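You operate a simulated robot arm through the tools that you are given. There is no shell and no other tool. Be economical: measure what you need, move in short steps, check, and stop when the job is done.

Carry out the task below with a simulated two-armed robot. There is one attempt and no reset: what you move stays moved.

TASK
Set the blue dial to the card's milk heat, dip the basket of almonds, stand it on the drip tray.
Fine: dip in the green pot; open the black lid, shut it after; both almonds come out coated and stay in the basket; leave the other almonds. Spill a teaspoon at most, drop and scorch nothing, no finger in the chocolate; the melter stays on. Set down upright: dipping basket. Where these are worked on the way, their far stop is far enough and under half their travel is too little: black lid.

The check looks at the end state, three seconds after you hand in, the way a careful person would. Anything else that was tipped, shoved, dropped, spilled or broken makes it a failure. A push-on lid holds only when it is set on centred and level and pressed home; a screw cap is set on level and turned clockwise until tight.

THE ROBOT
Two 7-joint arms with fingered hands on one trunk, on a carriage that runs on a rail from [1, 1203] to [-1, -677] (x, y) and turns from 166 to 498 degrees about z. Base frame: it is fixed where the carriage stands at the start and does not move with it; the origin is on the floor, on the carriage's upright axis, x ahead of it, y to its left, z up; the surface under the hand at the start is at about z = 864. Units: mm, degrees, N and s.
The left shoulder is at the start at [70, 188, 1323], the right one opposite. With the tool pointing down near the work surface each hand reaches from about 100 to 800 mm from the robot's upright axis, wherever it stands, measured 20 degrees to its own side. Places, roughly: black lid [700, 0, 1000]; blue dial [500, 0, 900]; drip tray [700, -300, 900]; green pot [700, 0, 1000]; red dial [500, 400, 900]. Payload 4 kg a hand.
The TCP of each hand is the grasp point between the finger pads, 26 mm short of the fingertips. In the tool frame z runs along the fingers and y along their closing line. The gripper opens to 132 mm. The gripper's body begins 73 mm behind the TCP. The gripper is a hand of 4 fingers: y runs from the thumb to the fingers, the wrist lies at [0, 0, -224] in the tool frame, and closing takes about 1.5 s.
Orientation is that of the tool frame in the base frame, as [roll, pitch, yaw] about the fixed x, y, z axes, in that order (R = Rz(yaw) Ry(pitch) Rx(roll)). With the fingers straight down and closing along the base's y, the tool's x points along the base's -x, its y along +y and its z along -z.

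THE INTERFACE
- The arms move only by the tool step_arm. It takes "left_commands", "right_commands" or both (then of equal length, played together; a hand with none holds still); each is one flat list of numbers, 7 for each row, row after row: the shift along the base's x, y, z in cm, then the turn, a rotation vector about the base's x, y, z in degrees, then the closure, from 0 (fully open) to 1 (shut). In form: [dx, dy, dz, wx, wy, wz, grip, dx, dy, dz, wx, wy, wz, grip, ...]. A call has 1 to 8 rows; each row is the pose to reach, as a shift and turn from the pose commanded when the call began. Rows are played at 5 a second. More than 50 mm and 8.6 degrees between two rows, or a gripper value outside its range, and nothing of the call is played. Where a pose cannot be reached the arm comes as near as it can. A force on the tool above 40 N (or 10 N above the force at the start of the call, whichever is more), or a blocked arm, ends the call early, and 0.2 s more pass. Each finger travels about 72 mm/s and halts on what it meets, pressing with about 25 N; the grip force reading is that of the motor and also rises with nothing between the fingers. The clock runs only during rows and for 0.2 s after the last one: add rows that repeat a pose to give the fingers time. It gives the time, the measured TCP pose, the force on the tool (base axes), the opening and the grip force at its end, in the units of the frame above (readings bear some noise), with the torque about the TCP (base axes, N m) and any sound that the robot's microphone picked up, and new pictures: "show" is both (left out), scene, wrist or none (wrist: the cameras of the hands that moved).
- Cameras (640 x 400 px; columns grow to the right, rows downward): "scene" is now at [136.9, -9.8, 1555]; the picture's right is [-0.11, -0.99, 0.00], its down [-0.56, 0.06, -0.82] and it looks along [0.82, -0.09, -0.57] (base axes); focal length 224 px, centre (320, 200). "left" rides on the left gripper at [-73, 6, -94] in its tool frame; the picture's right is [-0.08, -1.00, 0.00], its down [0.79, -0.06, -0.62] and it looks along [0.61, -0.05, 0.79] (tool axes); focal length 230 px, centre (320, 200). "right" rides on the right gripper at [73, 6, -94] in its tool frame; the picture's right is [-0.08, 1.00, 0.00], its down [-0.79, -0.06, -0.62] and it looks along [-0.61, -0.05, 0.79] (tool axes); focal length 230 px, centre (320, 200). There is no depth. A picture from a camera that has moved, and an enlarged one, comes with that camera's place and axes in the base frame and with its lens.
- move_column(by): slides the trunk up (or, below 0, down) by that many mm; the arms and the scene camera ride with it, the base frame stays. It gives what a move gives, with no picture.
- drive_base(legs): drives the robot by 1 to 6 legs, each [ahead, left, turn to the left] in mm, mm and degrees, along the robot's own axes; the way and the turn of a leg run together, so that a leg with both is an arc; at most 1500 mm and 180 degrees a leg. The arms and the cameras ride along, it lands a little off, and it stops where it bumps. It keeps to its track: a leg is cut to what the track allows. It gives what a move gives, and a new picture of the scene camera.
- preshape(shape, hand): the hand has 4 fingers and takes this shape, open, in about a second: jaw (thumb against the fingers, like two jaws); tri (thumb and two fingers); tip (a fingertip pinch); poke (one finger out to press); point (the index stretched); flat (the hand flat); cup (the hand cupped); fist (a fist). The gripper value then closes the fingers along that shape, each until it touches; the sizes above hold for jaw. It gives what a move gives, with no picture.
- aim_head(pan, tilt): turns the head with the scene camera to pan (to the left, within 86 degrees either way) and tilt (down, from -29 to 69), counted from straight ahead of the robot. It gives what a move gives, and a new picture of the scene camera.
- zoom(camera, box): a new picture of the part [left, top, right, bottom] of that camera's present view, enlarged. It takes no simulated time.
- sign_off(): hands the job in; it is judged then, once.

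Go step by step. Nothing tells you exact positions but the pictures and the camera data: compare them with the known pose of the tool, close in by small moves and look again before you grip or let go. The budget is 120 turns and 260 pictures, counting those below and the enlarged ones. Unless the task says otherwise, let go and move clear before handing in, and close with one line.

The tools are called after "Call:" as a command line: name --argument value ..., lists and objects as JSON in quotes. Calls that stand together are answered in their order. step_arm: Moves the arms, as the interface text tells. Its arguments: {"type":"object","properties":{"left_commands":{"type":"array","items":{"type":"number"}},"right_commands":{"type":"array","items":{"type":"number"}},"show":{"type":"string","enum":["both","scene","wrist","none"]}},"required":[]} The other tools are called the same way: move_column (by) slides the trunk up or down; preshape (shape, hand) gives the hand a shape; drive_base (legs) drives the base; aim_head (pan, tilt) turns the head that bears the scene camera; zoom (camera, box) takes an enlarged picture of a part of a camera's view; sign_off () hands the job in.

At the start:

```text
t: 0.0
left_ee_pos: [455.0, 166.4, 1378.1]
left_tool_rot: [-179.9, -0.1, -179.9]
left_wrist_force: [0.3, -0.7, 0.3]
left_moment: [0.03, -0.02, 0.01]
left_opening: 131.9
left_grasp_force: 0.1
left_shape: jaw
right_ee_pos: [590.2, -259.6, 1438.5]
right_tool_rot: [180.0, 0.2, 179.9]
right_wrist_force: [0.4, 0.6, -0.3]
right_moment: [0.03, -0.01, -0.02]
right_opening: 131.5
right_grasp_force: 0.1
right_shape: jaw
trunk travel left (down, up): [-800.0, 140.0]
robot x, y, heading: [0.0, 2.8, 0.1]
head pan, tilt: [-6.1, 34.5]
```

scene: 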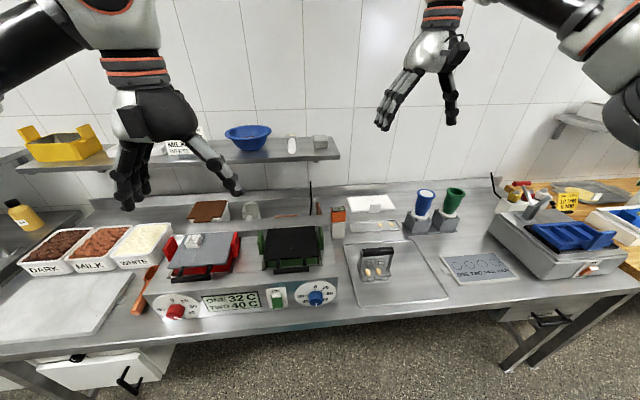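
right: 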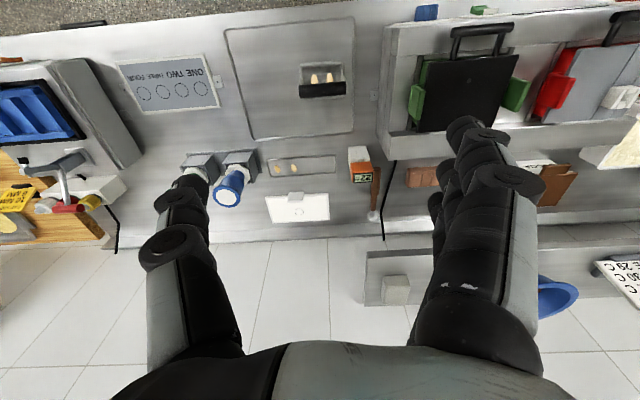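
left: 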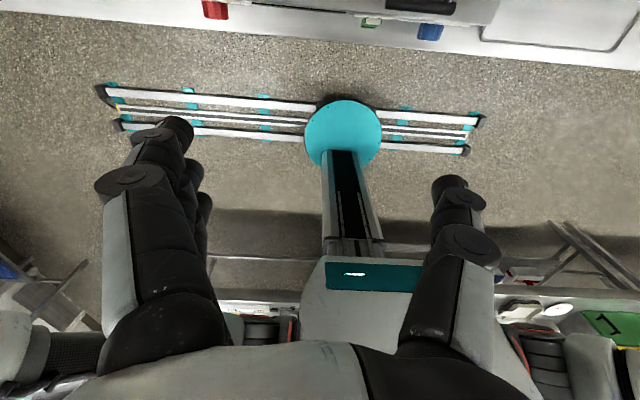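

I see the melter with red and green pots, a card on the shelf, a basket with two almonds on a tray. I'll zoom in on the card, the dial, and the basket.

Call:
zoom --camera "scene" --box '[140, 120, 240, 180]'

Call:
zoom --camera "scene" --box '[140, 220, 350, 340]'

Call:
zoom --camera "scene" --box '[320, 180, 530, 310]'

Call:
zoom --camera "right" --box '[560, 240, 640, 310]'

```text
6.40 times, centred on (190, 150) of scene
camera zoom: at [136.9, -9.8, 1555.0], right [-0.11, -0.99, 0.0], down [-0.56, 0.06, -0.82], along [0.82, -0.09, -0.57], focal length 1436 px, centre (1152, 520)
```

zoom: 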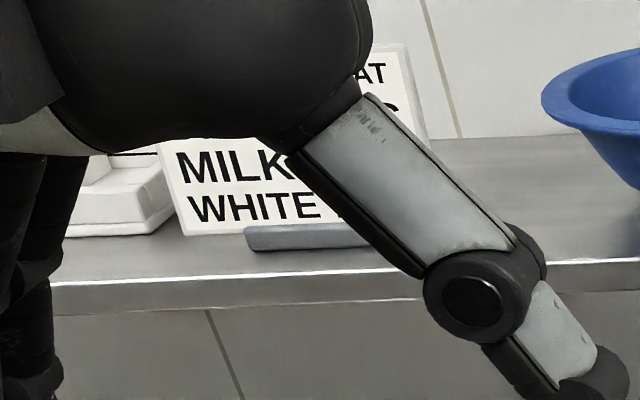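

```text
3.05 times, centred on (245, 280) of scene
camera zoom: at [136.9, -9.8, 1555.0], right [-0.11, -0.99, 0.0], down [-0.56, 0.06, -0.82], along [0.82, -0.09, -0.57], focal length 684 px, centre (549, -44)
```

zoom: 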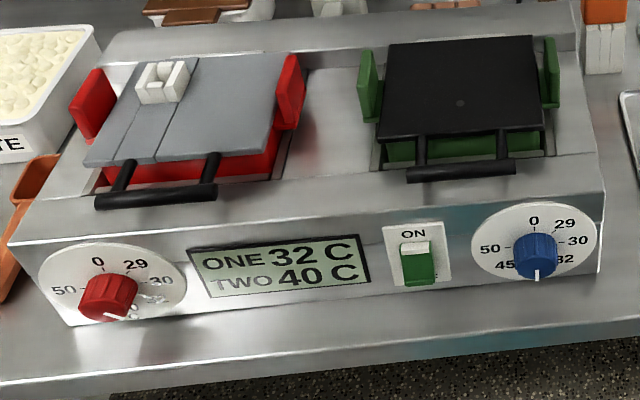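

```text
3.05 times, centred on (425, 245) of scene
camera zoom: at [136.9, -9.8, 1555.0], right [-0.11, -0.99, 0.0], down [-0.56, 0.06, -0.82], along [0.82, -0.09, -0.57], focal length 684 px, centre (0, 63)
```

zoom: 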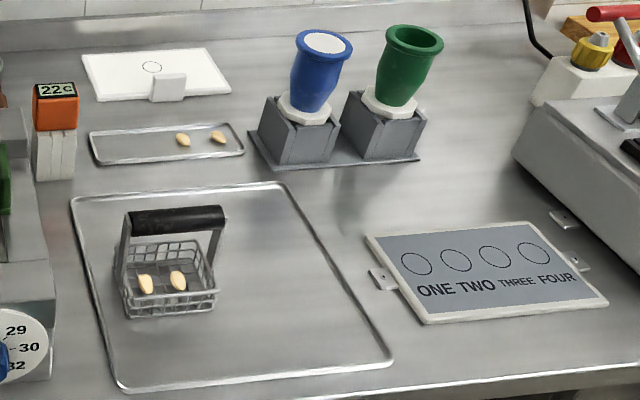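

```text
5.71 times, centred on (600, 275) of right
camera zoom: at [517.0, -253.5, 1532.2], right [0.08, 1.0, 0.0], down [0.78, -0.06, 0.62], along [0.62, -0.05, -0.79], focal length 1315 px, centre (-1280, -229)
```

zoom: 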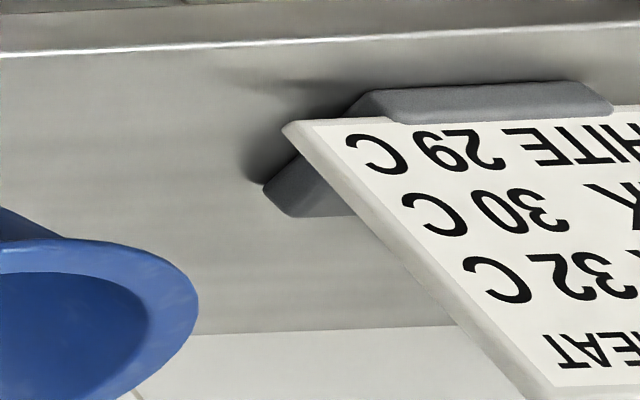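

Milk reads 30 C on the card; the blue dial points at the bottom (40). I'll zoom in on the dial, the lid and the basket handle.

Call:
zoom --camera "scene" --box '[285, 270, 349, 310]'

Call:
zoom --camera "scene" --box '[240, 210, 352, 280]'

Call:
zoom --camera "right" --box '[380, 0, 640, 160]'

Call:
zoom --camera "right" --box '[270, 40, 382, 110]'

```text
10.00 times, centred on (317, 290) of scene
camera zoom: at [136.9, -9.8, 1555.0], right [-0.11, -0.99, 0.0], down [-0.56, 0.06, -0.82], along [0.82, -0.09, -0.57], focal length 2243 px, centre (350, -700)
```

zoom: 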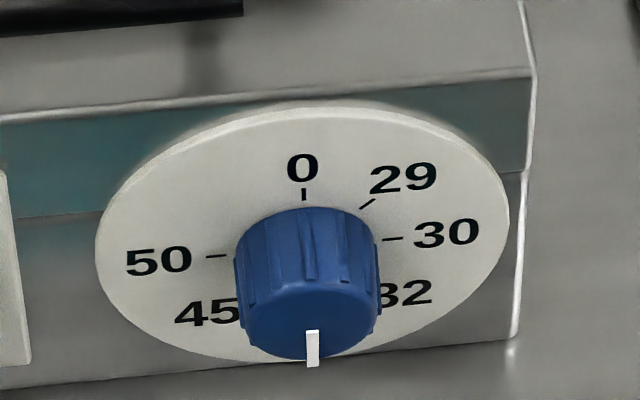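

```text
5.71 times, centred on (296, 245) of scene
camera zoom: at [136.9, -9.8, 1555.0], right [-0.11, -0.99, 0.0], down [-0.56, 0.06, -0.82], along [0.82, -0.09, -0.57], focal length 1282 px, centre (457, -57)
```

zoom: 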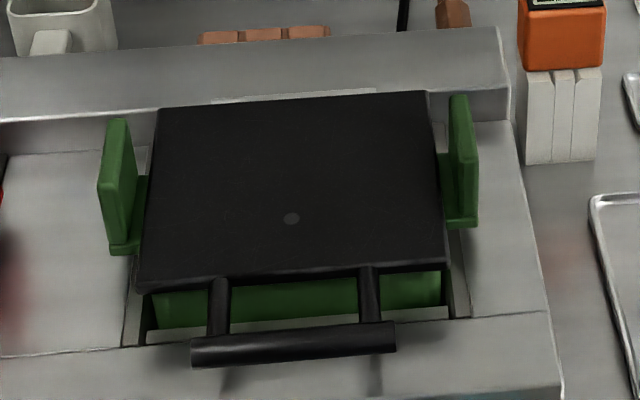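

```text
2.46 times, centred on (510, 80) of right
camera zoom: at [517.0, -253.5, 1532.2], right [0.08, 1.0, 0.0], down [0.78, -0.06, 0.62], along [0.62, -0.05, -0.79], focal length 566 px, centre (-148, 495)
```

zoom: 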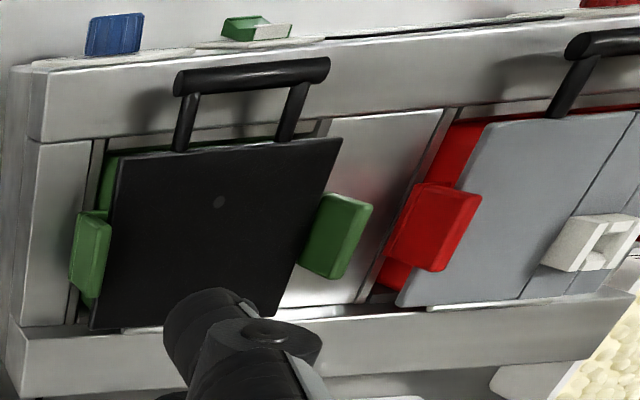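

```text
5.71 times, centred on (326, 75) of right
camera zoom: at [517.0, -253.5, 1532.2], right [0.08, 1.0, 0.0], down [0.78, -0.06, 0.62], along [0.62, -0.05, -0.79], focal length 1315 px, centre (286, 914)
```

zoom: 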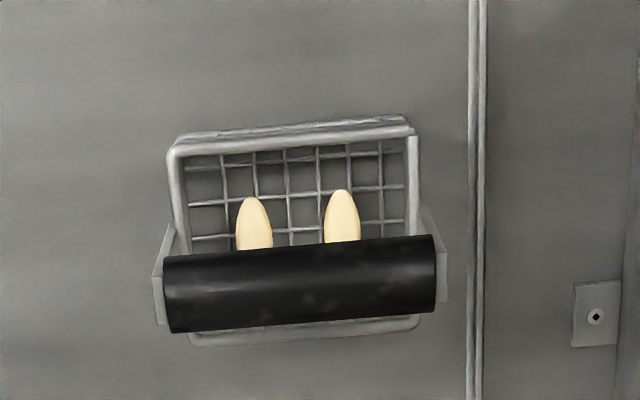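

Milk is 30 C: the blue dial must go from the bottom (40) a quarter turn anticlockwise to the right-hand mark (30). I take the knob at about [522, -40, 930]. I'll bring the left hand down and forward-facing in front of it.

Call:
step_arm --left_commands '[-0.5, -2.5, -4, 0, -8.5, 0, 0, -1, -5, -8, 0, -17, 0, 0, -1.5, -7.5, -12, 0, -25.5, 0, 0, -2, -10, -16, 0, -34, 0, 0, -2.5, -12.5, -20, 0, -42.5, 0, 0, -3, -15, -24, 0, -51, 0, 0, -3.5, -17.5, -28, 0, -59.5, 0, 0, -4, -20, -32, 0, -68, 0, 0]' --show "both"

```text
t: 1.8
left_ee_pos: [412.7, -36.6, 1058.0]
left_tool_rot: [179.9, 68.0, 179.8]
left_wrist_force: [-0.1, 0.0, -0.3]
left_moment: [0.0, -0.01, 0.04]
left_opening: 131.9
left_grasp_force: 0.1
left_shape: jaw
right_ee_pos: [589.6, -265.0, 1438.2]
right_tool_rot: [179.8, 0.1, 179.9]
right_wrist_force: [-0.2, 0.9, -0.2]
right_moment: [0.03, -0.01, -0.02]
right_opening: 131.7
right_grasp_force: 0.0
right_shape: jaw
trunk travel left (down, up): [-800.0, 140.0]
robot x, y, heading: [-0.2, 1.9, 0.1]
head pan, tilt: [-6.1, 34.5]
camera scene: at [135.2, -15.0, 1555.2], right [-0.11, -0.99, 0.0], down [-0.56, 0.06, -0.83], along [0.82, -0.09, -0.56], focal length 224 px, centre (320, 200)
camera left: at [352.0, -31.1, 1161.7], right [0.03, -1.0, 0.07], down [-0.87, -0.06, -0.5], along [0.5, -0.05, -0.86], focal length 230 px, centre (320, 200)
```

scene: 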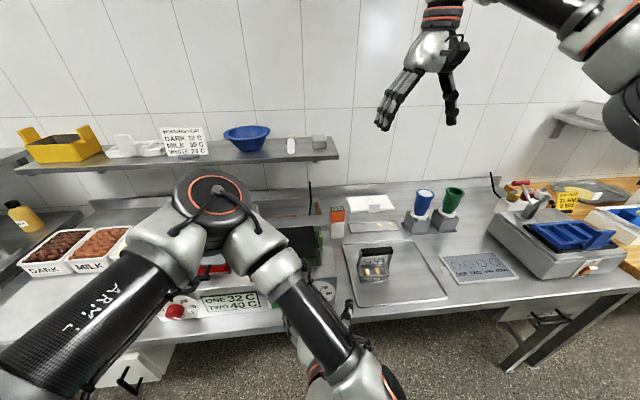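
left: 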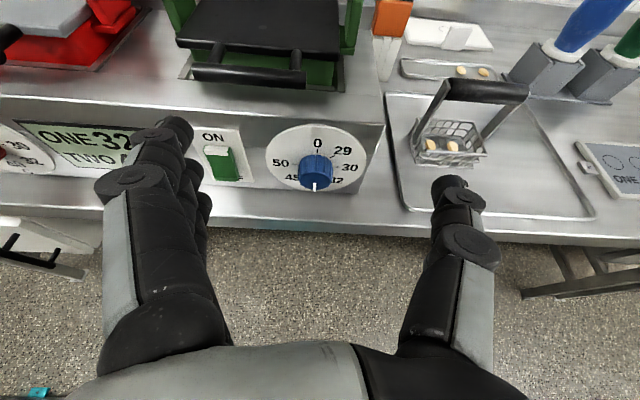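

The card confirms MILK 30 C. The hand comes down toward knob height; continue lowering and levelling it.

Call:
step_arm --left_commands '[0, 0, -4, 0, -5, 0, 0, 0, 0, -8, 0, -10, 0, 0, 0, 0, -12.8, 0, -14, 0, 0, 2.5, 0, -12.8, 0, -14, 0, 0]' --show "wrist"

Call:
zoom --camera "left" --box '[240, 80, 400, 180]'

```text
t: 2.8
left_ee_pos: [457.2, -35.3, 926.3]
left_tool_rot: [-179.9, 81.7, 180.0]
left_wrist_force: [-0.6, -0.5, -0.1]
left_moment: [0.02, -0.02, 0.0]
left_opening: 131.9
left_grasp_force: 0.0
left_shape: jaw
left hand out of reach, approached as far as the arm can: row 1, 2, 3, 4
right_ee_pos: [589.0, -260.5, 1438.6]
right_tool_rot: [-180.0, 0.1, 179.9]
right_wrist_force: [-0.5, -0.7, 0.3]
right_moment: [0.0, -0.02, -0.01]
right_opening: 131.6
right_grasp_force: 0.1
right_shape: jaw
trunk travel left (down, up): [-800.0, 140.0]
robot x, y, heading: [-1.3, -3.3, -0.0]
head pan, tilt: [-6.1, 34.5]
camera left: at [374.5, -28.0, 1012.3], right [0.01, -1.0, 0.08], down [-0.72, -0.06, -0.69], along [0.69, -0.05, -0.72], focal length 230 px, centre (320, 200)
```

left: 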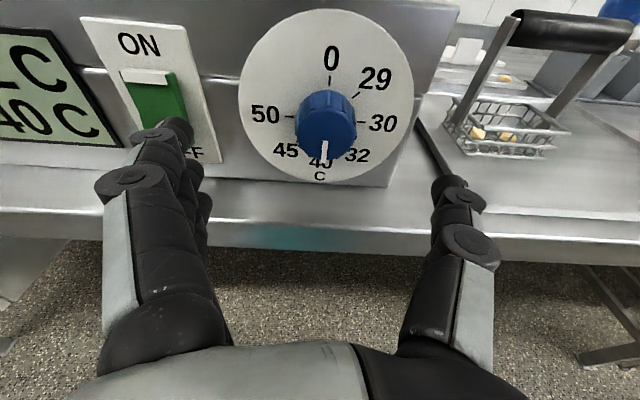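

```text
4.00 times, centred on (320, 130) of left
camera zoom: at [374.5, -28.0, 1012.3], right [0.01, -1.0, 0.08], down [-0.72, -0.06, -0.69], along [0.69, -0.05, -0.72], focal length 920 px, centre (320, 480)
```

zoom: 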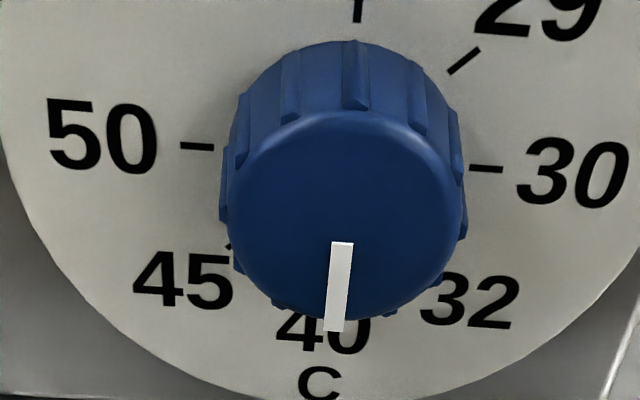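

The knob is clearly visible, but the arm reports its reach limit here (elbow cramped). I'll drive the carriage 150 mm to the right and lower the trunk somewhat so the left arm works ahead of its shoulder, first backing the hand off a bit.

Call:
step_arm --left_commands '[-1, 0, 5, 0, 0, 0, 0, -1, 0, 10, 0, 0, 0, 0, -1, 0, 15, 0, 0, 0, 0]' --show "none"

Call:
drive_base --legs '[[0, -150, 0]]'

Call:
move_column --by -150

```text
refused: row 1 steps farther than a row can; nothing moved
```

```text
t: 4.2
left_ee_pos: [457.7, -182.5, 925.5]
left_tool_rot: [-178.9, 81.6, -179.1]
left_wrist_force: [-0.3, -0.2, -0.4]
left_moment: [0.01, 0.02, -0.01]
left_opening: 132.1
left_grasp_force: 0.0
left_shape: jaw
right_ee_pos: [589.2, -406.0, 1439.9]
right_tool_rot: [-179.9, 0.1, 180.0]
right_wrist_force: [-0.3, 0.2, 0.2]
right_moment: [-0.04, 0.01, 0.01]
right_opening: 132.0
right_grasp_force: 0.2
right_shape: jaw
trunk travel left (down, up): [-800.0, 140.0]
robot x, y, heading: [-3.7, -150.7, 0.0]
head pan, tilt: [-6.1, 34.5]
camera scene: at [136.7, -155.5, 1555.1], right [-0.11, -0.99, 0.0], down [-0.56, 0.06, -0.82], along [0.82, -0.09, -0.57], focal length 224 px, centre (320, 200)
```

scene: 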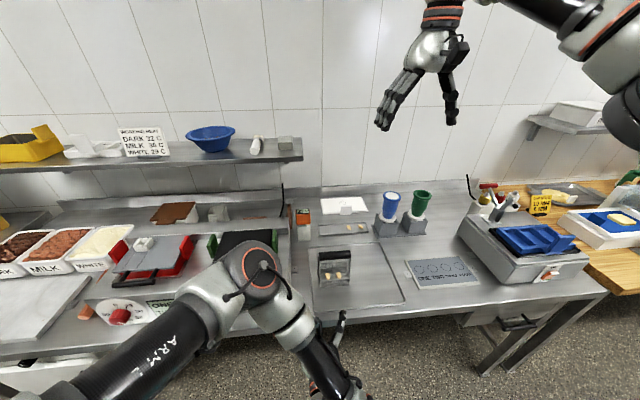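

```text
t: 5.9
left_ee_pos: [456.9, -183.1, 776.1]
left_tool_rot: [-179.9, 81.6, 180.0]
left_wrist_force: [0.4, -0.6, 1.2]
left_moment: [-0.01, -0.03, 0.0]
left_opening: 131.7
left_grasp_force: 0.1
left_shape: jaw
right_ee_pos: [589.5, -407.8, 1288.9]
right_tool_rot: [-180.0, 0.0, 180.0]
right_wrist_force: [0.3, -0.1, -0.1]
right_moment: [0.0, 0.0, 0.04]
right_opening: 131.7
right_grasp_force: 0.0
right_shape: jaw
trunk travel left (down, up): [-650.0, 290.0]
robot x, y, heading: [-0.4, -149.7, -0.1]
head pan, tilt: [-6.1, 34.5]
```

The lift was refused, so the hand rode down with the trunk to z 776, in front of the table edge, with no contact. I'll back it away from the edge first, then look before raising it.

Call:
step_arm --left_commands '[-3, 0, 0, 0, 0, 0, 0, -6, 0, 0, 0, 0, 0, 0]' --show "both"

```text
t: 6.5
left_ee_pos: [454.0, -185.2, 768.1]
left_tool_rot: [-179.7, 81.5, 180.0]
left_wrist_force: [-0.5, 0.6, 1.8]
left_moment: [0.03, -0.01, 0.01]
left_opening: 131.9
left_grasp_force: 0.1
left_shape: jaw
left hand out of reach, approached as far as the arm can: row 1, 2
right_ee_pos: [589.9, -409.1, 1288.9]
right_tool_rot: [-180.0, 0.0, 180.0]
right_wrist_force: [0.0, 0.1, 0.9]
right_moment: [-0.01, -0.02, 0.02]
right_opening: 131.8
right_grasp_force: 0.0
right_shape: jaw
trunk travel left (down, up): [-650.0, 290.0]
robot x, y, heading: [-0.0, -145.7, 0.2]
head pan, tilt: [-6.1, 34.5]
camera scene: at [136.6, -159.1, 1405.0], right [-0.11, -0.99, 0.0], down [-0.56, 0.06, -0.82], along [0.82, -0.09, -0.57], focal length 224 px, centre (320, 200)
camera left: at [371.8, -178.8, 853.7], right [0.01, -1.0, 0.08], down [-0.73, -0.06, -0.68], along [0.69, -0.05, -0.72], focal length 230 px, centre (320, 200)
```

scene: 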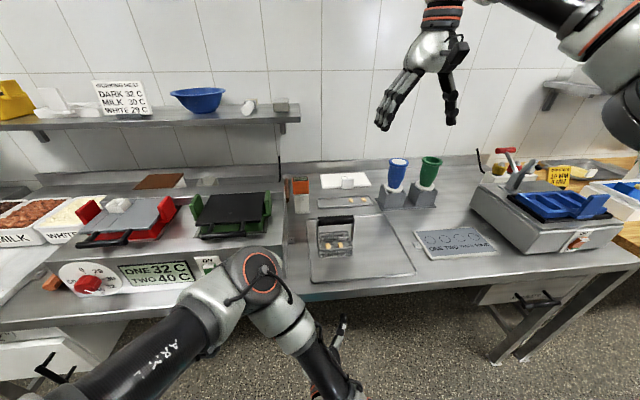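
left: 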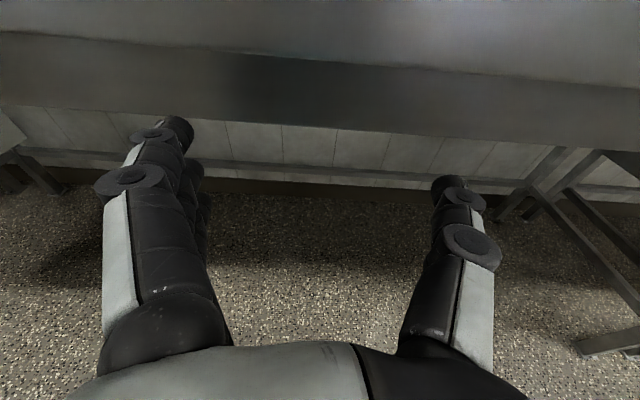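

The forward-facing pose is limited because the wrist is too close to the shoulder, so the trunk needs to go up, not down. The fingertips are just below the table lip, so I'll first tip the fingers down, which draws them back from the edge.

Call:
step_arm --left_commands '[0, 0, 0, 0, 8, 0, 0, 0, 0, 0, 0, 16, 0, 0, 0, 0, 0, 0, 24, 0, 0, 0, 0, 0, 0, 32, 0, 0, 0, 0, 0, 0, 40, 0, 0]' --show "wrist"

```text
t: 7.7
left_ee_pos: [454.9, -186.4, 767.6]
left_tool_rot: [-179.9, 41.5, 179.9]
left_wrist_force: [0.2, 0.0, -0.4]
left_moment: [-0.01, -0.01, -0.03]
left_opening: 131.7
left_grasp_force: 0.0
left_shape: jaw
right_ee_pos: [590.3, -407.7, 1288.9]
right_tool_rot: [-180.0, 0.0, -179.9]
right_wrist_force: [-0.2, 0.3, -0.8]
right_moment: [0.0, 0.0, -0.01]
right_opening: 131.7
right_grasp_force: 0.2
right_shape: jaw
trunk travel left (down, up): [-650.0, 290.0]
robot x, y, heading: [-0.0, -150.3, 0.1]
head pan, tilt: [-6.1, 34.5]
camera left: at [446.8, -179.0, 885.8], right [0.06, -1.0, 0.05], down [-1.0, -0.06, -0.06], along [0.06, -0.05, -1.0], focal length 230 px, centre (320, 200)
```

left: 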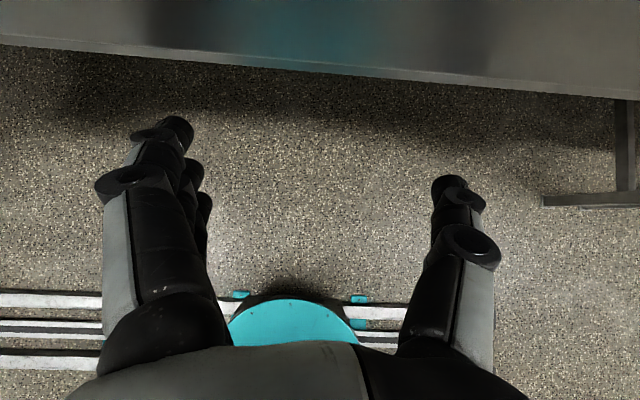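

Now clear to retract: pull back 6 cm, then raise the trunk fully.

Call:
step_arm --left_commands '[-3, 0, 0, 0, 0, 0, 0, -6, 0, 0, 0, 0, 0, 0]' --show "wrist"

```text
t: 8.3
left_ee_pos: [392.9, -186.9, 767.0]
left_tool_rot: [-179.7, 41.6, -180.0]
left_wrist_force: [0.4, -0.5, 0.9]
left_moment: [0.01, 0.0, 0.02]
left_opening: 132.0
left_grasp_force: 0.1
left_shape: jaw
right_ee_pos: [590.2, -408.6, 1287.9]
right_tool_rot: [-179.9, 0.1, 180.0]
right_wrist_force: [-0.4, -0.6, 0.1]
right_moment: [-0.03, 0.03, -0.02]
right_opening: 131.7
right_grasp_force: 0.0
right_shape: jaw
trunk travel left (down, up): [-650.0, 290.0]
robot x, y, heading: [-0.1, -147.8, 0.1]
head pan, tilt: [-6.1, 34.5]
camera left: at [385.1, -179.8, 885.4], right [0.06, -1.0, 0.05], down [-1.0, -0.06, -0.06], along [0.06, -0.05, -1.0], focal length 230 px, centre (320, 200)
```

left: 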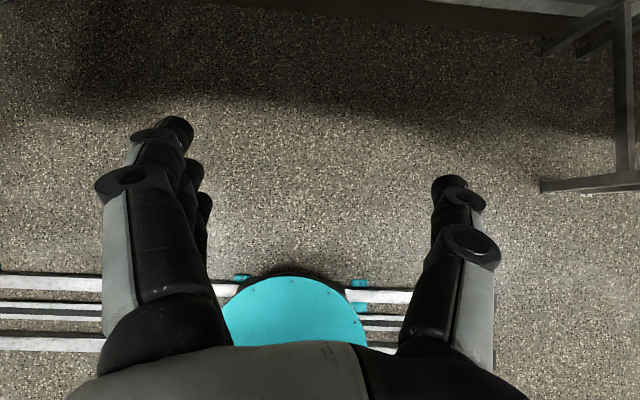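

Clear of the edge. Raising the trunk to the top.

Call:
move_column --by 290

```text
t: 11.2
left_ee_pos: [393.5, -185.8, 1057.1]
left_tool_rot: [-179.9, 41.6, 180.0]
left_wrist_force: [0.3, 0.9, -0.9]
left_moment: [0.02, -0.03, -0.01]
left_opening: 131.7
left_grasp_force: 0.1
left_shape: jaw
right_ee_pos: [591.4, -409.7, 1578.3]
right_tool_rot: [180.0, 0.0, 180.0]
right_wrist_force: [-0.7, 0.5, 0.8]
right_moment: [-0.01, 0.02, -0.01]
right_opening: 131.9
right_grasp_force: 0.1
right_shape: jaw
trunk travel left (down, up): [-940.0, 0.0]
robot x, y, heading: [-4.1, -147.0, 0.1]
head pan, tilt: [-6.1, 34.5]
```

Now bring the left hand in front of the knob again, levelled.

Call:
step_arm --left_commands '[1, 2.9, -2.5, 0, -8, 0, 0, 2, 5.8, -5, 0, -16, 0, 0, 3, 8.7, -7.5, 0, -24, 0, 0, 4, 11.6, -10, 0, -32, 0, 0, 5, 14.5, -12.5, 0, -40, 0, 0]' --show "wrist"

```text
t: 12.4
left_ee_pos: [451.3, -120.2, 1025.5]
left_tool_rot: [178.1, 78.9, -179.8]
left_wrist_force: [0.4, 0.4, 0.1]
left_moment: [0.03, 0.01, 0.04]
left_opening: 131.9
left_grasp_force: 0.0
left_shape: jaw
left hand out of reach, approached as far as the arm can: row 4, 5
right_ee_pos: [590.1, -408.4, 1577.1]
right_tool_rot: [180.0, 0.2, 179.9]
right_wrist_force: [0.9, 0.0, 0.3]
right_moment: [0.01, 0.04, 0.0]
right_opening: 131.8
right_grasp_force: 0.0
right_shape: jaw
trunk travel left (down, up): [-940.0, 0.0]
robot x, y, heading: [1.6, -148.6, -0.0]
head pan, tilt: [-6.1, 34.5]
camera left: at [372.9, -117.5, 1116.9], right [0.05, -1.0, 0.07], down [-0.75, -0.09, -0.65], along [0.66, -0.02, -0.76], focal length 230 px, centre (320, 200)
```

left: 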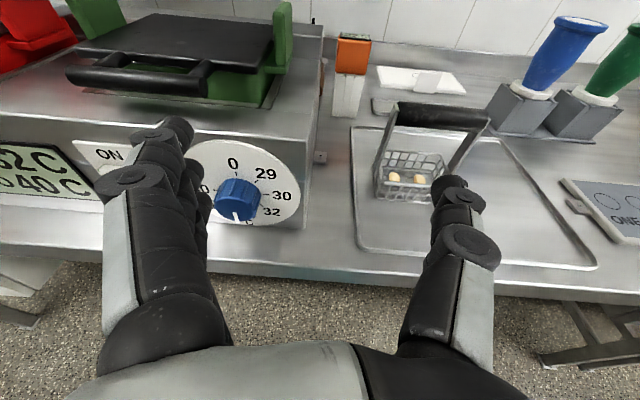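

The fully level pose is not reachable here. I'll instead work the knob with the hand pitched about 50-55° forward-down and turn it in short strokes about the knob's axis. Moving to that pose in front of the knob.

Call:
step_arm --left_commands '[0, 2, -1, 0, 8, 0, 0, 0, 4, -2, 0, 16, 0, 0, 0, 6, -4, 0, 24, 0, 0, 0, 8, -6, 0, 24, 0, 0]' --show "wrist"

```text
t: 13.4
left_ee_pos: [450.7, -39.5, 966.1]
left_tool_rot: [177.9, 54.6, -179.8]
left_wrist_force: [-0.2, -0.5, 0.5]
left_moment: [0.0, -0.01, -0.02]
left_opening: 131.9
left_grasp_force: 0.1
left_shape: jaw
right_ee_pos: [590.5, -406.7, 1577.8]
right_tool_rot: [-180.0, 0.0, -180.0]
right_wrist_force: [0.2, -0.6, 0.5]
right_moment: [-0.02, 0.01, 0.02]
right_opening: 131.7
right_grasp_force: 0.0
right_shape: jaw
trunk travel left (down, up): [-940.0, 0.0]
robot x, y, heading: [0.8, -147.1, 0.2]
head pan, tilt: [-6.1, 34.5]
camera left: at [415.8, -36.5, 1080.6], right [0.08, -1.0, 0.04], down [-0.95, -0.09, -0.29], along [0.29, -0.02, -0.96], focal length 230 px, centre (320, 200)
```

left: 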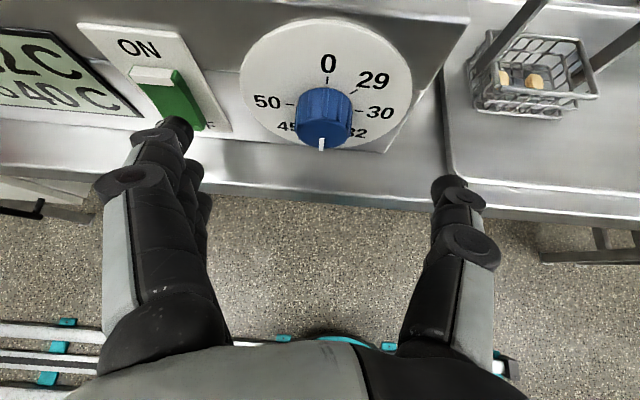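

The knob is triangulated: plate centre about [534, -37, 932], knob front at x≈509, diameter about 44. I'll level the hand a bit more (pitch ~68), half-close the fingers, and roll it to the start angle for the first stroke.

Call:
step_arm --left_commands '[0, 0, -0.5, 0, -6, 0, 0.2, 0, 0, -1, 0, -13, 0, 0.35, 0, 0.2, -1, 0, -13, 0, 0.35]' --show "none"

```text
t: 14.2
left_ee_pos: [454.1, -75.6, 989.3]
left_tool_rot: [177.6, 67.6, -179.7]
left_wrist_force: [-1.4, -0.2, 0.6]
left_moment: [-0.01, 0.0, -0.01]
left_opening: 86.4
left_grasp_force: 0.1
left_shape: jaw
left hand out of reach, approached as far as the arm can: row 1, 2, 3
right_ee_pos: [591.1, -408.6, 1578.2]
right_tool_rot: [180.0, 0.1, 179.9]
right_wrist_force: [0.2, 0.0, 0.1]
right_moment: [-0.01, -0.01, -0.06]
right_opening: 132.0
right_grasp_force: 0.1
right_shape: jaw
trunk travel left (down, up): [-940.0, 0.0]
robot x, y, heading: [-1.4, -147.7, -0.2]
head pan, tilt: [-6.1, 34.5]
```

Trunk too high limits wrist bend; the first stance (carriage near y=0, trunk at original height) allowed a nearly level hand at x≥457. I'll raise the hand, then restore that stance.

Call:
step_arm --left_commands '[-1, 0, 4, 0, 4, 0, 0.35, -2, 0, 8, 0, 8, 0, 0.35, -3, 0, 12, 0, 12, 0, 0.35, -4, 0, 16, 0, 12, 0, 0.35]' --show "none"

```text
t: 15.2
left_ee_pos: [410.0, -76.1, 1149.7]
left_tool_rot: [177.9, 55.7, -179.9]
left_wrist_force: [0.4, -0.1, -0.1]
left_moment: [0.0, 0.02, -0.01]
left_opening: 86.2
left_grasp_force: 0.1
left_shape: jaw
right_ee_pos: [589.3, -409.0, 1578.9]
right_tool_rot: [180.0, 0.0, -180.0]
right_wrist_force: [0.3, 0.0, 0.3]
right_moment: [-0.01, 0.0, 0.01]
right_opening: 132.0
right_grasp_force: 0.0
right_shape: jaw
trunk travel left (down, up): [-940.0, 0.0]
robot x, y, heading: [-2.5, -152.7, -0.1]
head pan, tilt: [-6.1, 34.5]
```

Call:
drive_base --legs '[[0, 150, 0]]'

Call:
move_column --by -140

```text
t: 16.6
left_ee_pos: [410.8, 69.3, 1149.4]
left_tool_rot: [177.7, 55.8, 179.8]
left_wrist_force: [0.1, 0.2, 0.6]
left_moment: [0.02, -0.03, 0.05]
left_opening: 86.0
left_grasp_force: 0.1
left_shape: jaw
right_ee_pos: [589.5, -266.7, 1578.5]
right_tool_rot: [179.7, 0.1, 180.0]
right_wrist_force: [-0.3, -0.7, -0.2]
right_moment: [0.02, 0.03, -0.02]
right_opening: 131.5
right_grasp_force: 0.0
right_shape: jaw
trunk travel left (down, up): [-940.0, 0.0]
robot x, y, heading: [3.1, 1.1, 0.0]
head pan, tilt: [-6.1, 34.5]
camera scene: at [136.7, -15.4, 1695.0], right [-0.11, -0.99, 0.0], down [-0.56, 0.06, -0.82], along [0.82, -0.09, -0.57], focal length 224 px, centre (320, 200)
```

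scene: 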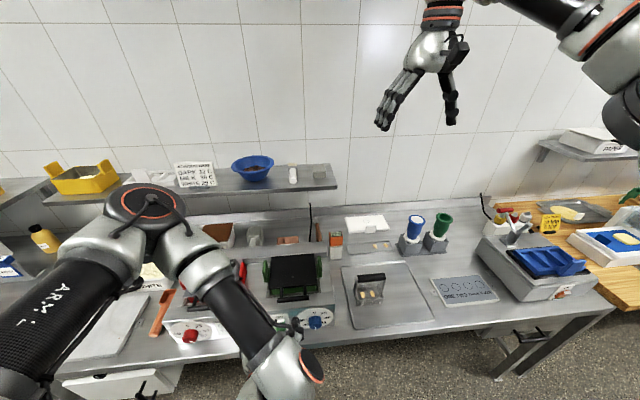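

```text
t: 18.3
left_ee_pos: [410.7, 71.7, 1007.9]
left_tool_rot: [178.0, 55.8, -180.0]
left_wrist_force: [0.5, -0.2, -0.1]
left_moment: [0.0, 0.0, 0.03]
left_opening: 86.1
left_grasp_force: 0.1
left_shape: jaw
right_ee_pos: [590.3, -260.7, 1439.0]
right_tool_rot: [179.9, 0.1, 179.8]
right_wrist_force: [-0.4, 0.1, -0.7]
right_moment: [-0.02, -0.01, -0.04]
right_opening: 131.8
right_grasp_force: 0.1
right_shape: jaw
trunk travel left (down, up): [-800.0, 140.0]
robot x, y, heading: [-0.4, 1.0, 0.1]
head pan, tilt: [-6.1, 34.5]
```

Now approach the knob with pitch ~75.

Call:
step_arm --left_commands '[1.3, -2.7, -1.6, 0, -5, 0, 0.35, 2.6, -5.4, -3.2, 0, -10, 0, 0.35, 3.9, -8.1, -4.8, 0, -15, 0, 0.35, 5.2, -10.9, -6.5, 0, -19, 0, 0.35]' --show "wrist"

```text
t: 19.3
left_ee_pos: [463.3, -39.0, 942.8]
left_tool_rot: [177.7, 74.8, 179.9]
left_wrist_force: [0.0, 0.0, -0.4]
left_moment: [-0.01, 0.0, 0.02]
left_opening: 86.2
left_grasp_force: 0.0
left_shape: jaw
right_ee_pos: [589.6, -262.4, 1438.7]
right_tool_rot: [179.8, 0.1, 179.9]
right_wrist_force: [0.4, 0.8, 0.2]
right_moment: [0.02, -0.01, 0.0]
right_opening: 132.1
right_grasp_force: 0.0
right_shape: jaw
trunk travel left (down, up): [-800.0, 140.0]
robot x, y, heading: [-5.2, -2.9, 0.0]
head pan, tilt: [-6.1, 34.5]
camera left: at [391.8, -35.9, 1039.1], right [0.06, -1.0, 0.06], down [-0.8, -0.08, -0.6], along [0.6, -0.02, -0.8], focal length 230 px, centre (320, 200)
```

left: 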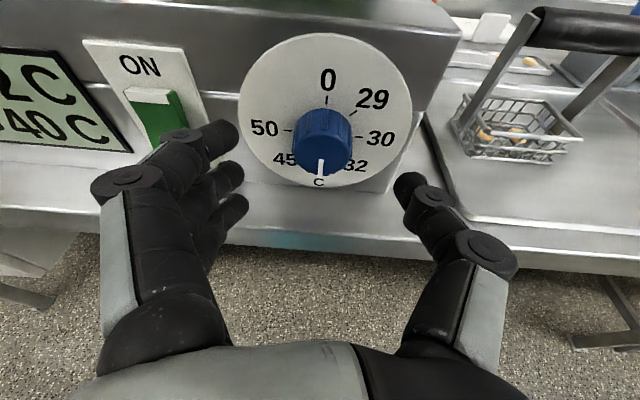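

Good: reached. Now roll the hand +32° about the knob axis to prepare the first stroke, then check.

Call:
step_arm --left_commands '[0, 0, 0, 8, 0, 0, 0.35, 0, 0.1, -0.2, 16, 0, 0, 0.35, 0, 0.2, -0.3, 24, 0, 0, 0.35, 0, 0.2, -0.3, 32, 0, 0, 0.35]' --show "wrist"

```text
t: 20.3
left_ee_pos: [465.1, -34.7, 941.0]
left_tool_rot: [110.9, 54.7, 117.2]
left_wrist_force: [0.1, 0.0, 0.3]
left_moment: [0.0, -0.01, 0.0]
left_opening: 86.3
left_grasp_force: 0.1
left_shape: jaw
right_ee_pos: [590.0, -260.7, 1438.2]
right_tool_rot: [180.0, 0.1, 180.0]
right_wrist_force: [-0.7, -0.2, 0.4]
right_moment: [0.02, 0.01, 0.04]
right_opening: 131.8
right_grasp_force: 0.1
right_shape: jaw
trunk travel left (down, up): [-800.0, 140.0]
robot x, y, heading: [-1.0, -5.8, -0.1]
head pan, tilt: [-6.1, 34.5]
camera left: at [393.0, -82.4, 1023.0], right [0.05, -0.88, -0.47], down [-0.8, 0.25, -0.55], along [0.6, 0.41, -0.69], focal length 230 px, centre (320, 200)
```

left: 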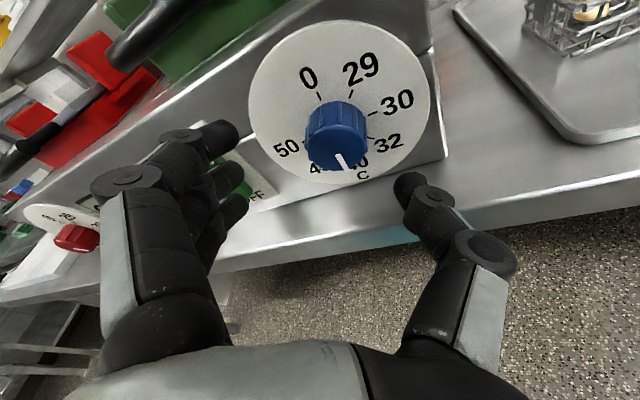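

The roll is fine. Advance onto the knob.

Call:
step_arm --left_commands '[1.5, -0.4, -0.2, 0, 0, 0, 0.35, 3, -0.5, -0.3, 0, 0, 0, 0.35]' --show "wrist"

```text
t: 20.9
left_ee_pos: [493.2, -39.2, 937.5]
left_tool_rot: [110.6, 54.9, 117.1]
left_wrist_force: [-0.7, 0.0, 0.0]
left_moment: [-0.02, 0.02, 0.02]
left_opening: 86.4
left_grasp_force: 0.0
left_shape: jaw
right_ee_pos: [590.6, -260.6, 1438.3]
right_tool_rot: [-180.0, 0.0, 179.9]
right_wrist_force: [0.3, -0.4, -0.2]
right_moment: [0.0, 0.05, -0.01]
right_opening: 131.8
right_grasp_force: 0.1
right_shape: jaw
trunk travel left (down, up): [-800.0, 140.0]
robot x, y, heading: [-1.5, -1.1, -0.3]
head pan, tilt: [-6.1, 34.5]
camera left: at [421.6, -87.3, 1019.9], right [0.06, -0.88, -0.47], down [-0.8, 0.24, -0.55], along [0.6, 0.41, -0.69], focal length 230 px, centre (320, 200)
```

left: 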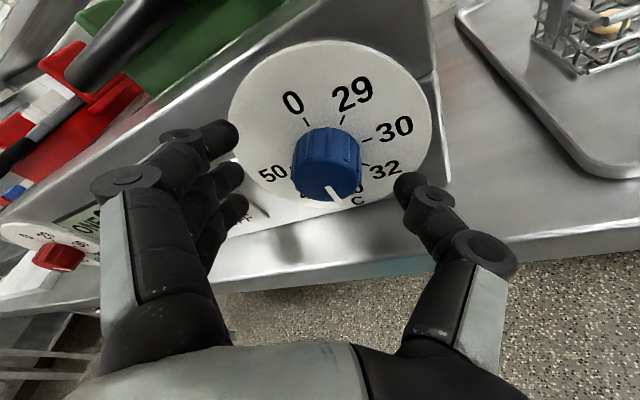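

Advance slightly more and close on the knob.

Call:
step_arm --left_commands '[0.6, 0, 0, 0, 0, 0, 0.35, 0.6, 0, 0, 0, 0, 0, 0.6, 0.6, 0, 0, 0, 0, 0, 0.8, 0.6, 0, 0, 0, 0, 0, 0.8, 0.6, 0, 0, 0, 0, 0, 0.8]' --show "wrist"

```text
t: 22.1
left_ee_pos: [499.1, -40.4, 938.4]
left_tool_rot: [110.5, 55.0, 117.1]
left_wrist_force: [-0.7, 0.2, 1.6]
left_moment: [0.02, -0.14, -0.04]
left_opening: 28.0
left_grasp_force: 24.6
left_shape: jaw
right_ee_pos: [589.4, -261.4, 1438.2]
right_tool_rot: [-179.9, 0.2, 179.9]
right_wrist_force: [0.0, -0.5, 0.0]
right_moment: [0.01, 0.01, 0.01]
right_opening: 131.8
right_grasp_force: 0.1
right_shape: jaw
trunk travel left (down, up): [-800.0, 140.0]
robot x, y, heading: [3.5, -2.1, 0.1]
head pan, tilt: [-6.1, 34.5]
camera left: at [427.7, -87.7, 1020.5], right [0.06, -0.88, -0.47], down [-0.8, 0.24, -0.55], along [0.6, 0.41, -0.69], focal length 230 px, centre (320, 200)
```

left: 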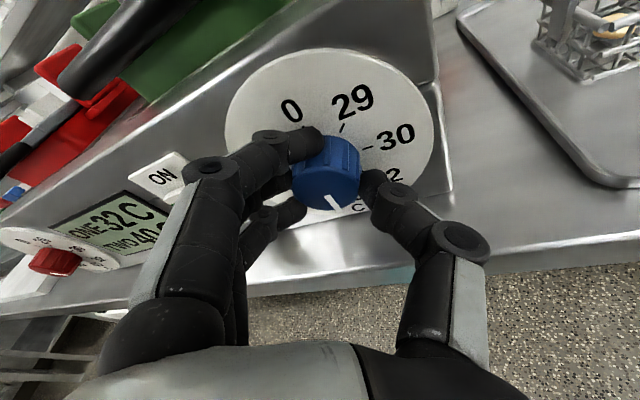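

The knob is gripped. Turn it anticlockwise: -64° about x in one stroke, keeping the knob's centre fixed.

Call:
step_arm --left_commands '[0, 0.07, 0.04, -8, 0, 0, 0.8, 0, 0.15, 0.07, -16, 0, 0, 0.8, 0, 0.23, 0.09, -24, 0, 0, 0.8, 0, 0.31, 0.09, -32, 0, 0, 0.8, 0, 0.39, 0.09, -40, 0, 0, 0.8, 0, 0.47, 0.07, -48, 0, 0, 0.8, 0, 0.55, 0.04, -56, 0, 0, 0.8, 0, 0.62, 0, -64, 0, 0, 0.8]' --show "wrist"

```text
t: 23.9
left_ee_pos: [500.2, -32.4, 937.1]
left_tool_rot: [-115.0, 54.6, -117.3]
left_wrist_force: [-3.9, 7.5, -11.2]
left_moment: [0.12, 0.12, 0.45]
left_opening: 26.3
left_grasp_force: 24.6
left_shape: jaw
right_ee_pos: [589.6, -260.6, 1438.6]
right_tool_rot: [-180.0, 0.0, 179.9]
right_wrist_force: [-0.2, -1.4, 0.0]
right_moment: [-0.01, 0.0, -0.03]
right_opening: 131.8
right_grasp_force: 0.0
right_shape: jaw
trunk travel left (down, up): [-800.0, 140.0]
robot x, y, heading: [3.8, -4.5, 0.2]
head pan, tilt: [-6.1, 34.5]
camera left: at [427.9, 20.2, 1017.1], right [0.06, -0.81, 0.59], down [-0.8, -0.39, -0.46], along [0.6, -0.44, -0.67], focal length 230 px, centre (320, 200)
```

left: 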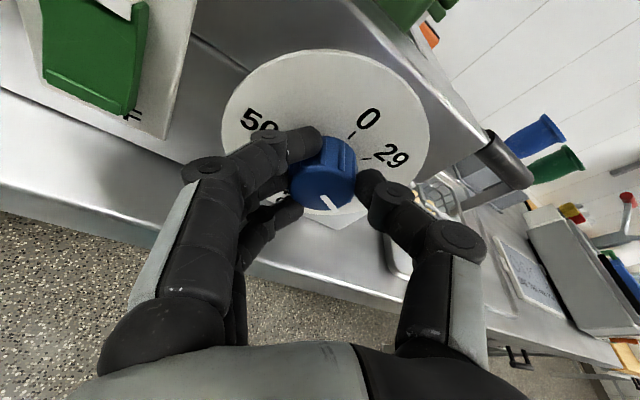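

The knob follows the hand (about 64° so far). Continue another 24°.

Call:
step_arm --left_commands '[0, 0.07, -0.04, -8, 0, 0, 0.8, 0, 0.12, -0.1, -16, 0, 0, 0.8, 0, 0.18, -0.17, -24, 0, 0, 0.8]' --show "wrist"

Call:
zoom --camera "left" --box '[220, 50, 440, 230]'

```text
t: 24.7
left_ee_pos: [499.5, -35.2, 944.8]
left_tool_rot: [-103.2, 32.5, -108.5]
left_wrist_force: [-10.8, 2.8, -29.1]
left_moment: [0.19, 0.92, 0.07]
left_opening: 24.6
left_grasp_force: 24.8
left_shape: jaw
left hand out of reach, approached as far as the arm can: row 3
right_ee_pos: [591.1, -261.2, 1437.6]
right_tool_rot: [179.9, 0.0, 179.9]
right_wrist_force: [-0.3, -0.2, 0.3]
right_moment: [0.0, 0.01, 0.02]
right_opening: 131.7
right_grasp_force: 0.0
right_shape: jaw
trunk travel left (down, up): [-800.0, 140.0]
robot x, y, heading: [4.1, -0.0, -0.4]
head pan, tilt: [-6.1, 34.5]
camera left: at [428.1, 45.7, 997.4], right [0.07, -0.5, 0.86], down [-0.8, -0.54, -0.25], along [0.6, -0.67, -0.44], focal length 230 px, centre (320, 200)
```

left: 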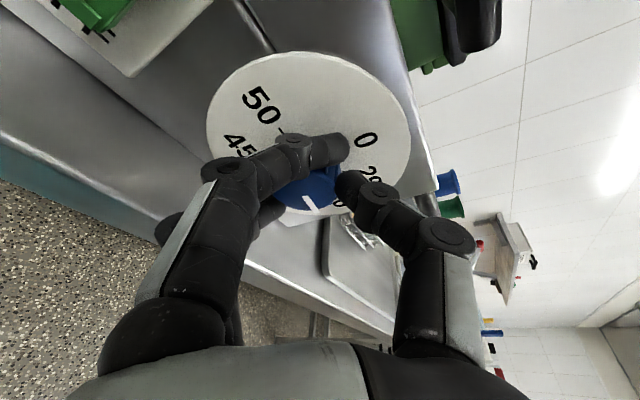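

```text
2.22 times, centred on (330, 140) of left
camera zoom: at [428.1, 45.7, 997.4], right [0.07, -0.5, 0.86], down [-0.8, -0.54, -0.25], along [0.6, -0.67, -0.44], focal length 511 px, centre (298, 333)
```

zoom: 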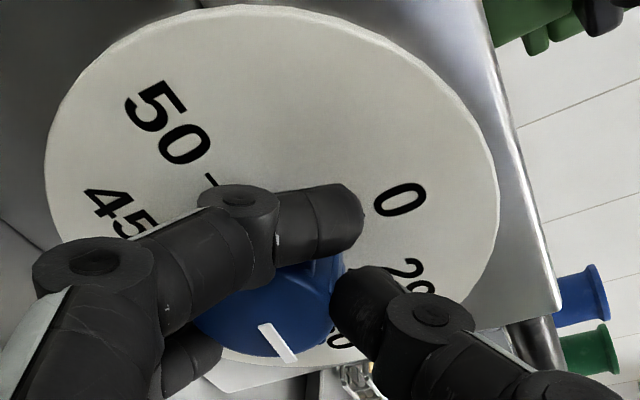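

The pointer is near the 30 label. Release, back straight out, and look.

Call:
step_arm --left_commands '[0, 0, 0, 0, 0, 0, 0.5, 0, 0, 0, 0, 0, 0, 0.35, 0, 0, 0, 0, 0, 0, 0.35, -1.5, 0, 0, 0, 0, 0, 0.35, -3, 0, 0, 0, 0, 0, 0.35]' --show "wrist"

Call:
zoom --camera "left" --box '[200, 30, 440, 230]'

```text
t: 25.9
left_ee_pos: [472.1, -31.1, 953.9]
left_tool_rot: [-102.7, 32.6, -108.0]
left_wrist_force: [-0.1, 0.4, -0.1]
left_moment: [0.0, 0.0, 0.0]
left_opening: 85.2
left_grasp_force: 0.1
left_shape: jaw
left hand out of reach, approached as far as the arm can: row 4, 5
right_ee_pos: [589.7, -261.6, 1438.2]
right_tool_rot: [179.9, 0.1, 179.8]
right_wrist_force: [-0.1, 0.4, -0.9]
right_moment: [-0.01, -0.01, -0.01]
right_opening: 131.7
right_grasp_force: 0.2
right_shape: jaw
trunk travel left (down, up): [-800.0, 140.0]
robot x, y, heading: [-1.9, 1.4, -0.2]
head pan, tilt: [-6.1, 34.5]
camera left: at [400.2, 48.8, 1007.0], right [0.07, -0.5, 0.86], down [-0.8, -0.55, -0.26], along [0.6, -0.67, -0.44], focal length 230 px, centre (320, 200)
```

left: 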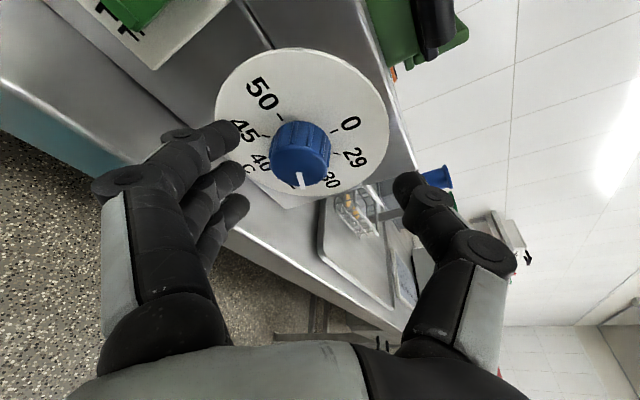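

```text
2.00 times, centred on (320, 130) of left
camera zoom: at [400.2, 48.8, 1007.0], right [0.07, -0.5, 0.86], down [-0.8, -0.55, -0.26], along [0.6, -0.67, -0.44], focal length 460 px, centre (320, 340)
```

zoom: 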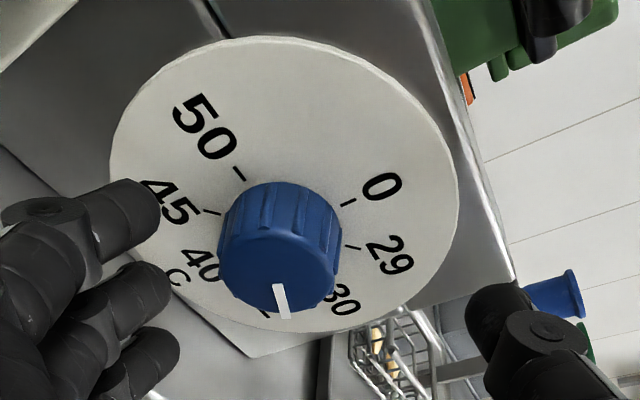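

The pointer seems to be between 32 and 30. Roll the hand back upright for a straight view.

Call:
step_arm --left_commands '[0, 0, 0, 8.5, 0, 0, 0.35, 0, 0, 0, 17, 0, 0, 0.35, 0, 0, 0, 25.5, 0, 0, 0.35, 0, 0, 0, 34, 0, 0, 0.35, 0, 0, 0, 42.5, 0, 0, 0.35, 0, 0, 0, 51, 0, 0, 0.35]' --show "none"

Call:
zoom --camera "left" --box '[220, 20, 428, 200]'

```text
t: 27.3
left_ee_pos: [471.5, -30.8, 955.1]
left_tool_rot: [-164.1, 74.0, -162.7]
left_wrist_force: [0.5, -0.2, 0.5]
left_moment: [0.05, 0.0, 0.02]
left_opening: 85.2
left_grasp_force: 0.1
left_shape: jaw
right_ee_pos: [591.2, -261.6, 1437.5]
right_tool_rot: [-180.0, 0.1, 180.0]
right_wrist_force: [-0.9, -1.2, 0.2]
right_moment: [0.0, -0.04, -0.01]
right_opening: 131.9
right_grasp_force: 0.0
right_shape: jaw
trunk travel left (down, up): [-800.0, 140.0]
robot x, y, heading: [1.5, -3.3, 0.1]
head pan, tilt: [-6.1, 34.5]
```

```text
2.22 times, centred on (324, 110) of left
camera zoom: at [400.6, -20.1, 1049.5], right [0.06, -0.99, 0.15], down [-0.8, -0.14, -0.59], along [0.6, -0.09, -0.8], focal length 511 px, centre (311, 400)
```

zoom: 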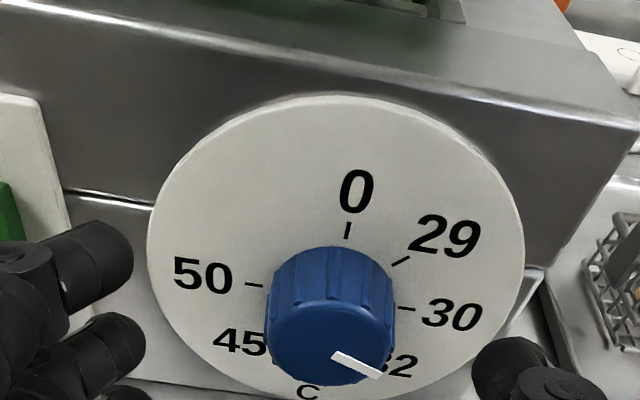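

The pointer is about midway between 32 and 30 (≈112° on the dial), so roughly 22° more is needed. Re-align, roll +12°, move in and re-grip.

Call:
step_arm --left_commands '[0, -0.7, -1.6, 6, 0, 0, 0.35, 0, -0.75, -1.6, 12, 0, 0, 0.35, 1.5, -0.75, -1.6, 12, 0, 0, 0.35, 2.8, -0.75, -1.6, 12, 0, 0, 0.35, 2.8, -0.75, -1.6, 12, 0, 0, 0.6, 2.8, -0.75, -1.6, 12, 0, 0, 0.8, 2.8, -0.75, -1.6, 12, 0, 0, 0.8, 2.8, -0.75, -1.6, 12, 0, 0, 0.8]' --show "none"

Call:
zoom --camera "left" --box '[220, 40, 428, 220]'

```text
t: 29.1
left_ee_pos: [500.5, -39.6, 939.3]
left_tool_rot: [152.6, 73.4, 155.8]
left_wrist_force: [2.3, -0.7, 3.9]
left_moment: [0.02, -0.23, 0.03]
left_opening: 27.3
left_grasp_force: 25.2
left_shape: jaw
right_ee_pos: [589.5, -260.8, 1438.4]
right_tool_rot: [-180.0, 0.2, 179.8]
right_wrist_force: [-0.4, 0.0, -0.7]
right_moment: [-0.01, -0.01, 0.01]
right_opening: 131.9
right_grasp_force: 0.1
right_shape: jaw
trunk travel left (down, up): [-800.0, 140.0]
robot x, y, heading: [-0.3, 0.6, 0.1]
head pan, tilt: [-6.1, 34.5]
```

```text
2.22 times, centred on (324, 130) of left
camera zoom: at [429.1, -47.9, 1033.9], right [0.06, -1.0, -0.06], down [-0.8, -0.01, -0.6], along [0.6, 0.08, -0.8], focal length 511 px, centre (311, 356)
```

zoom: 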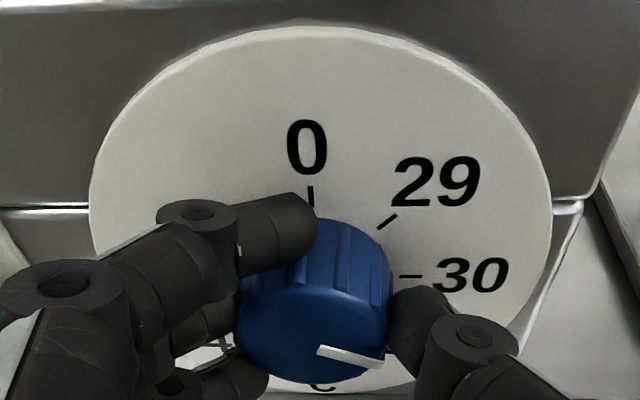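

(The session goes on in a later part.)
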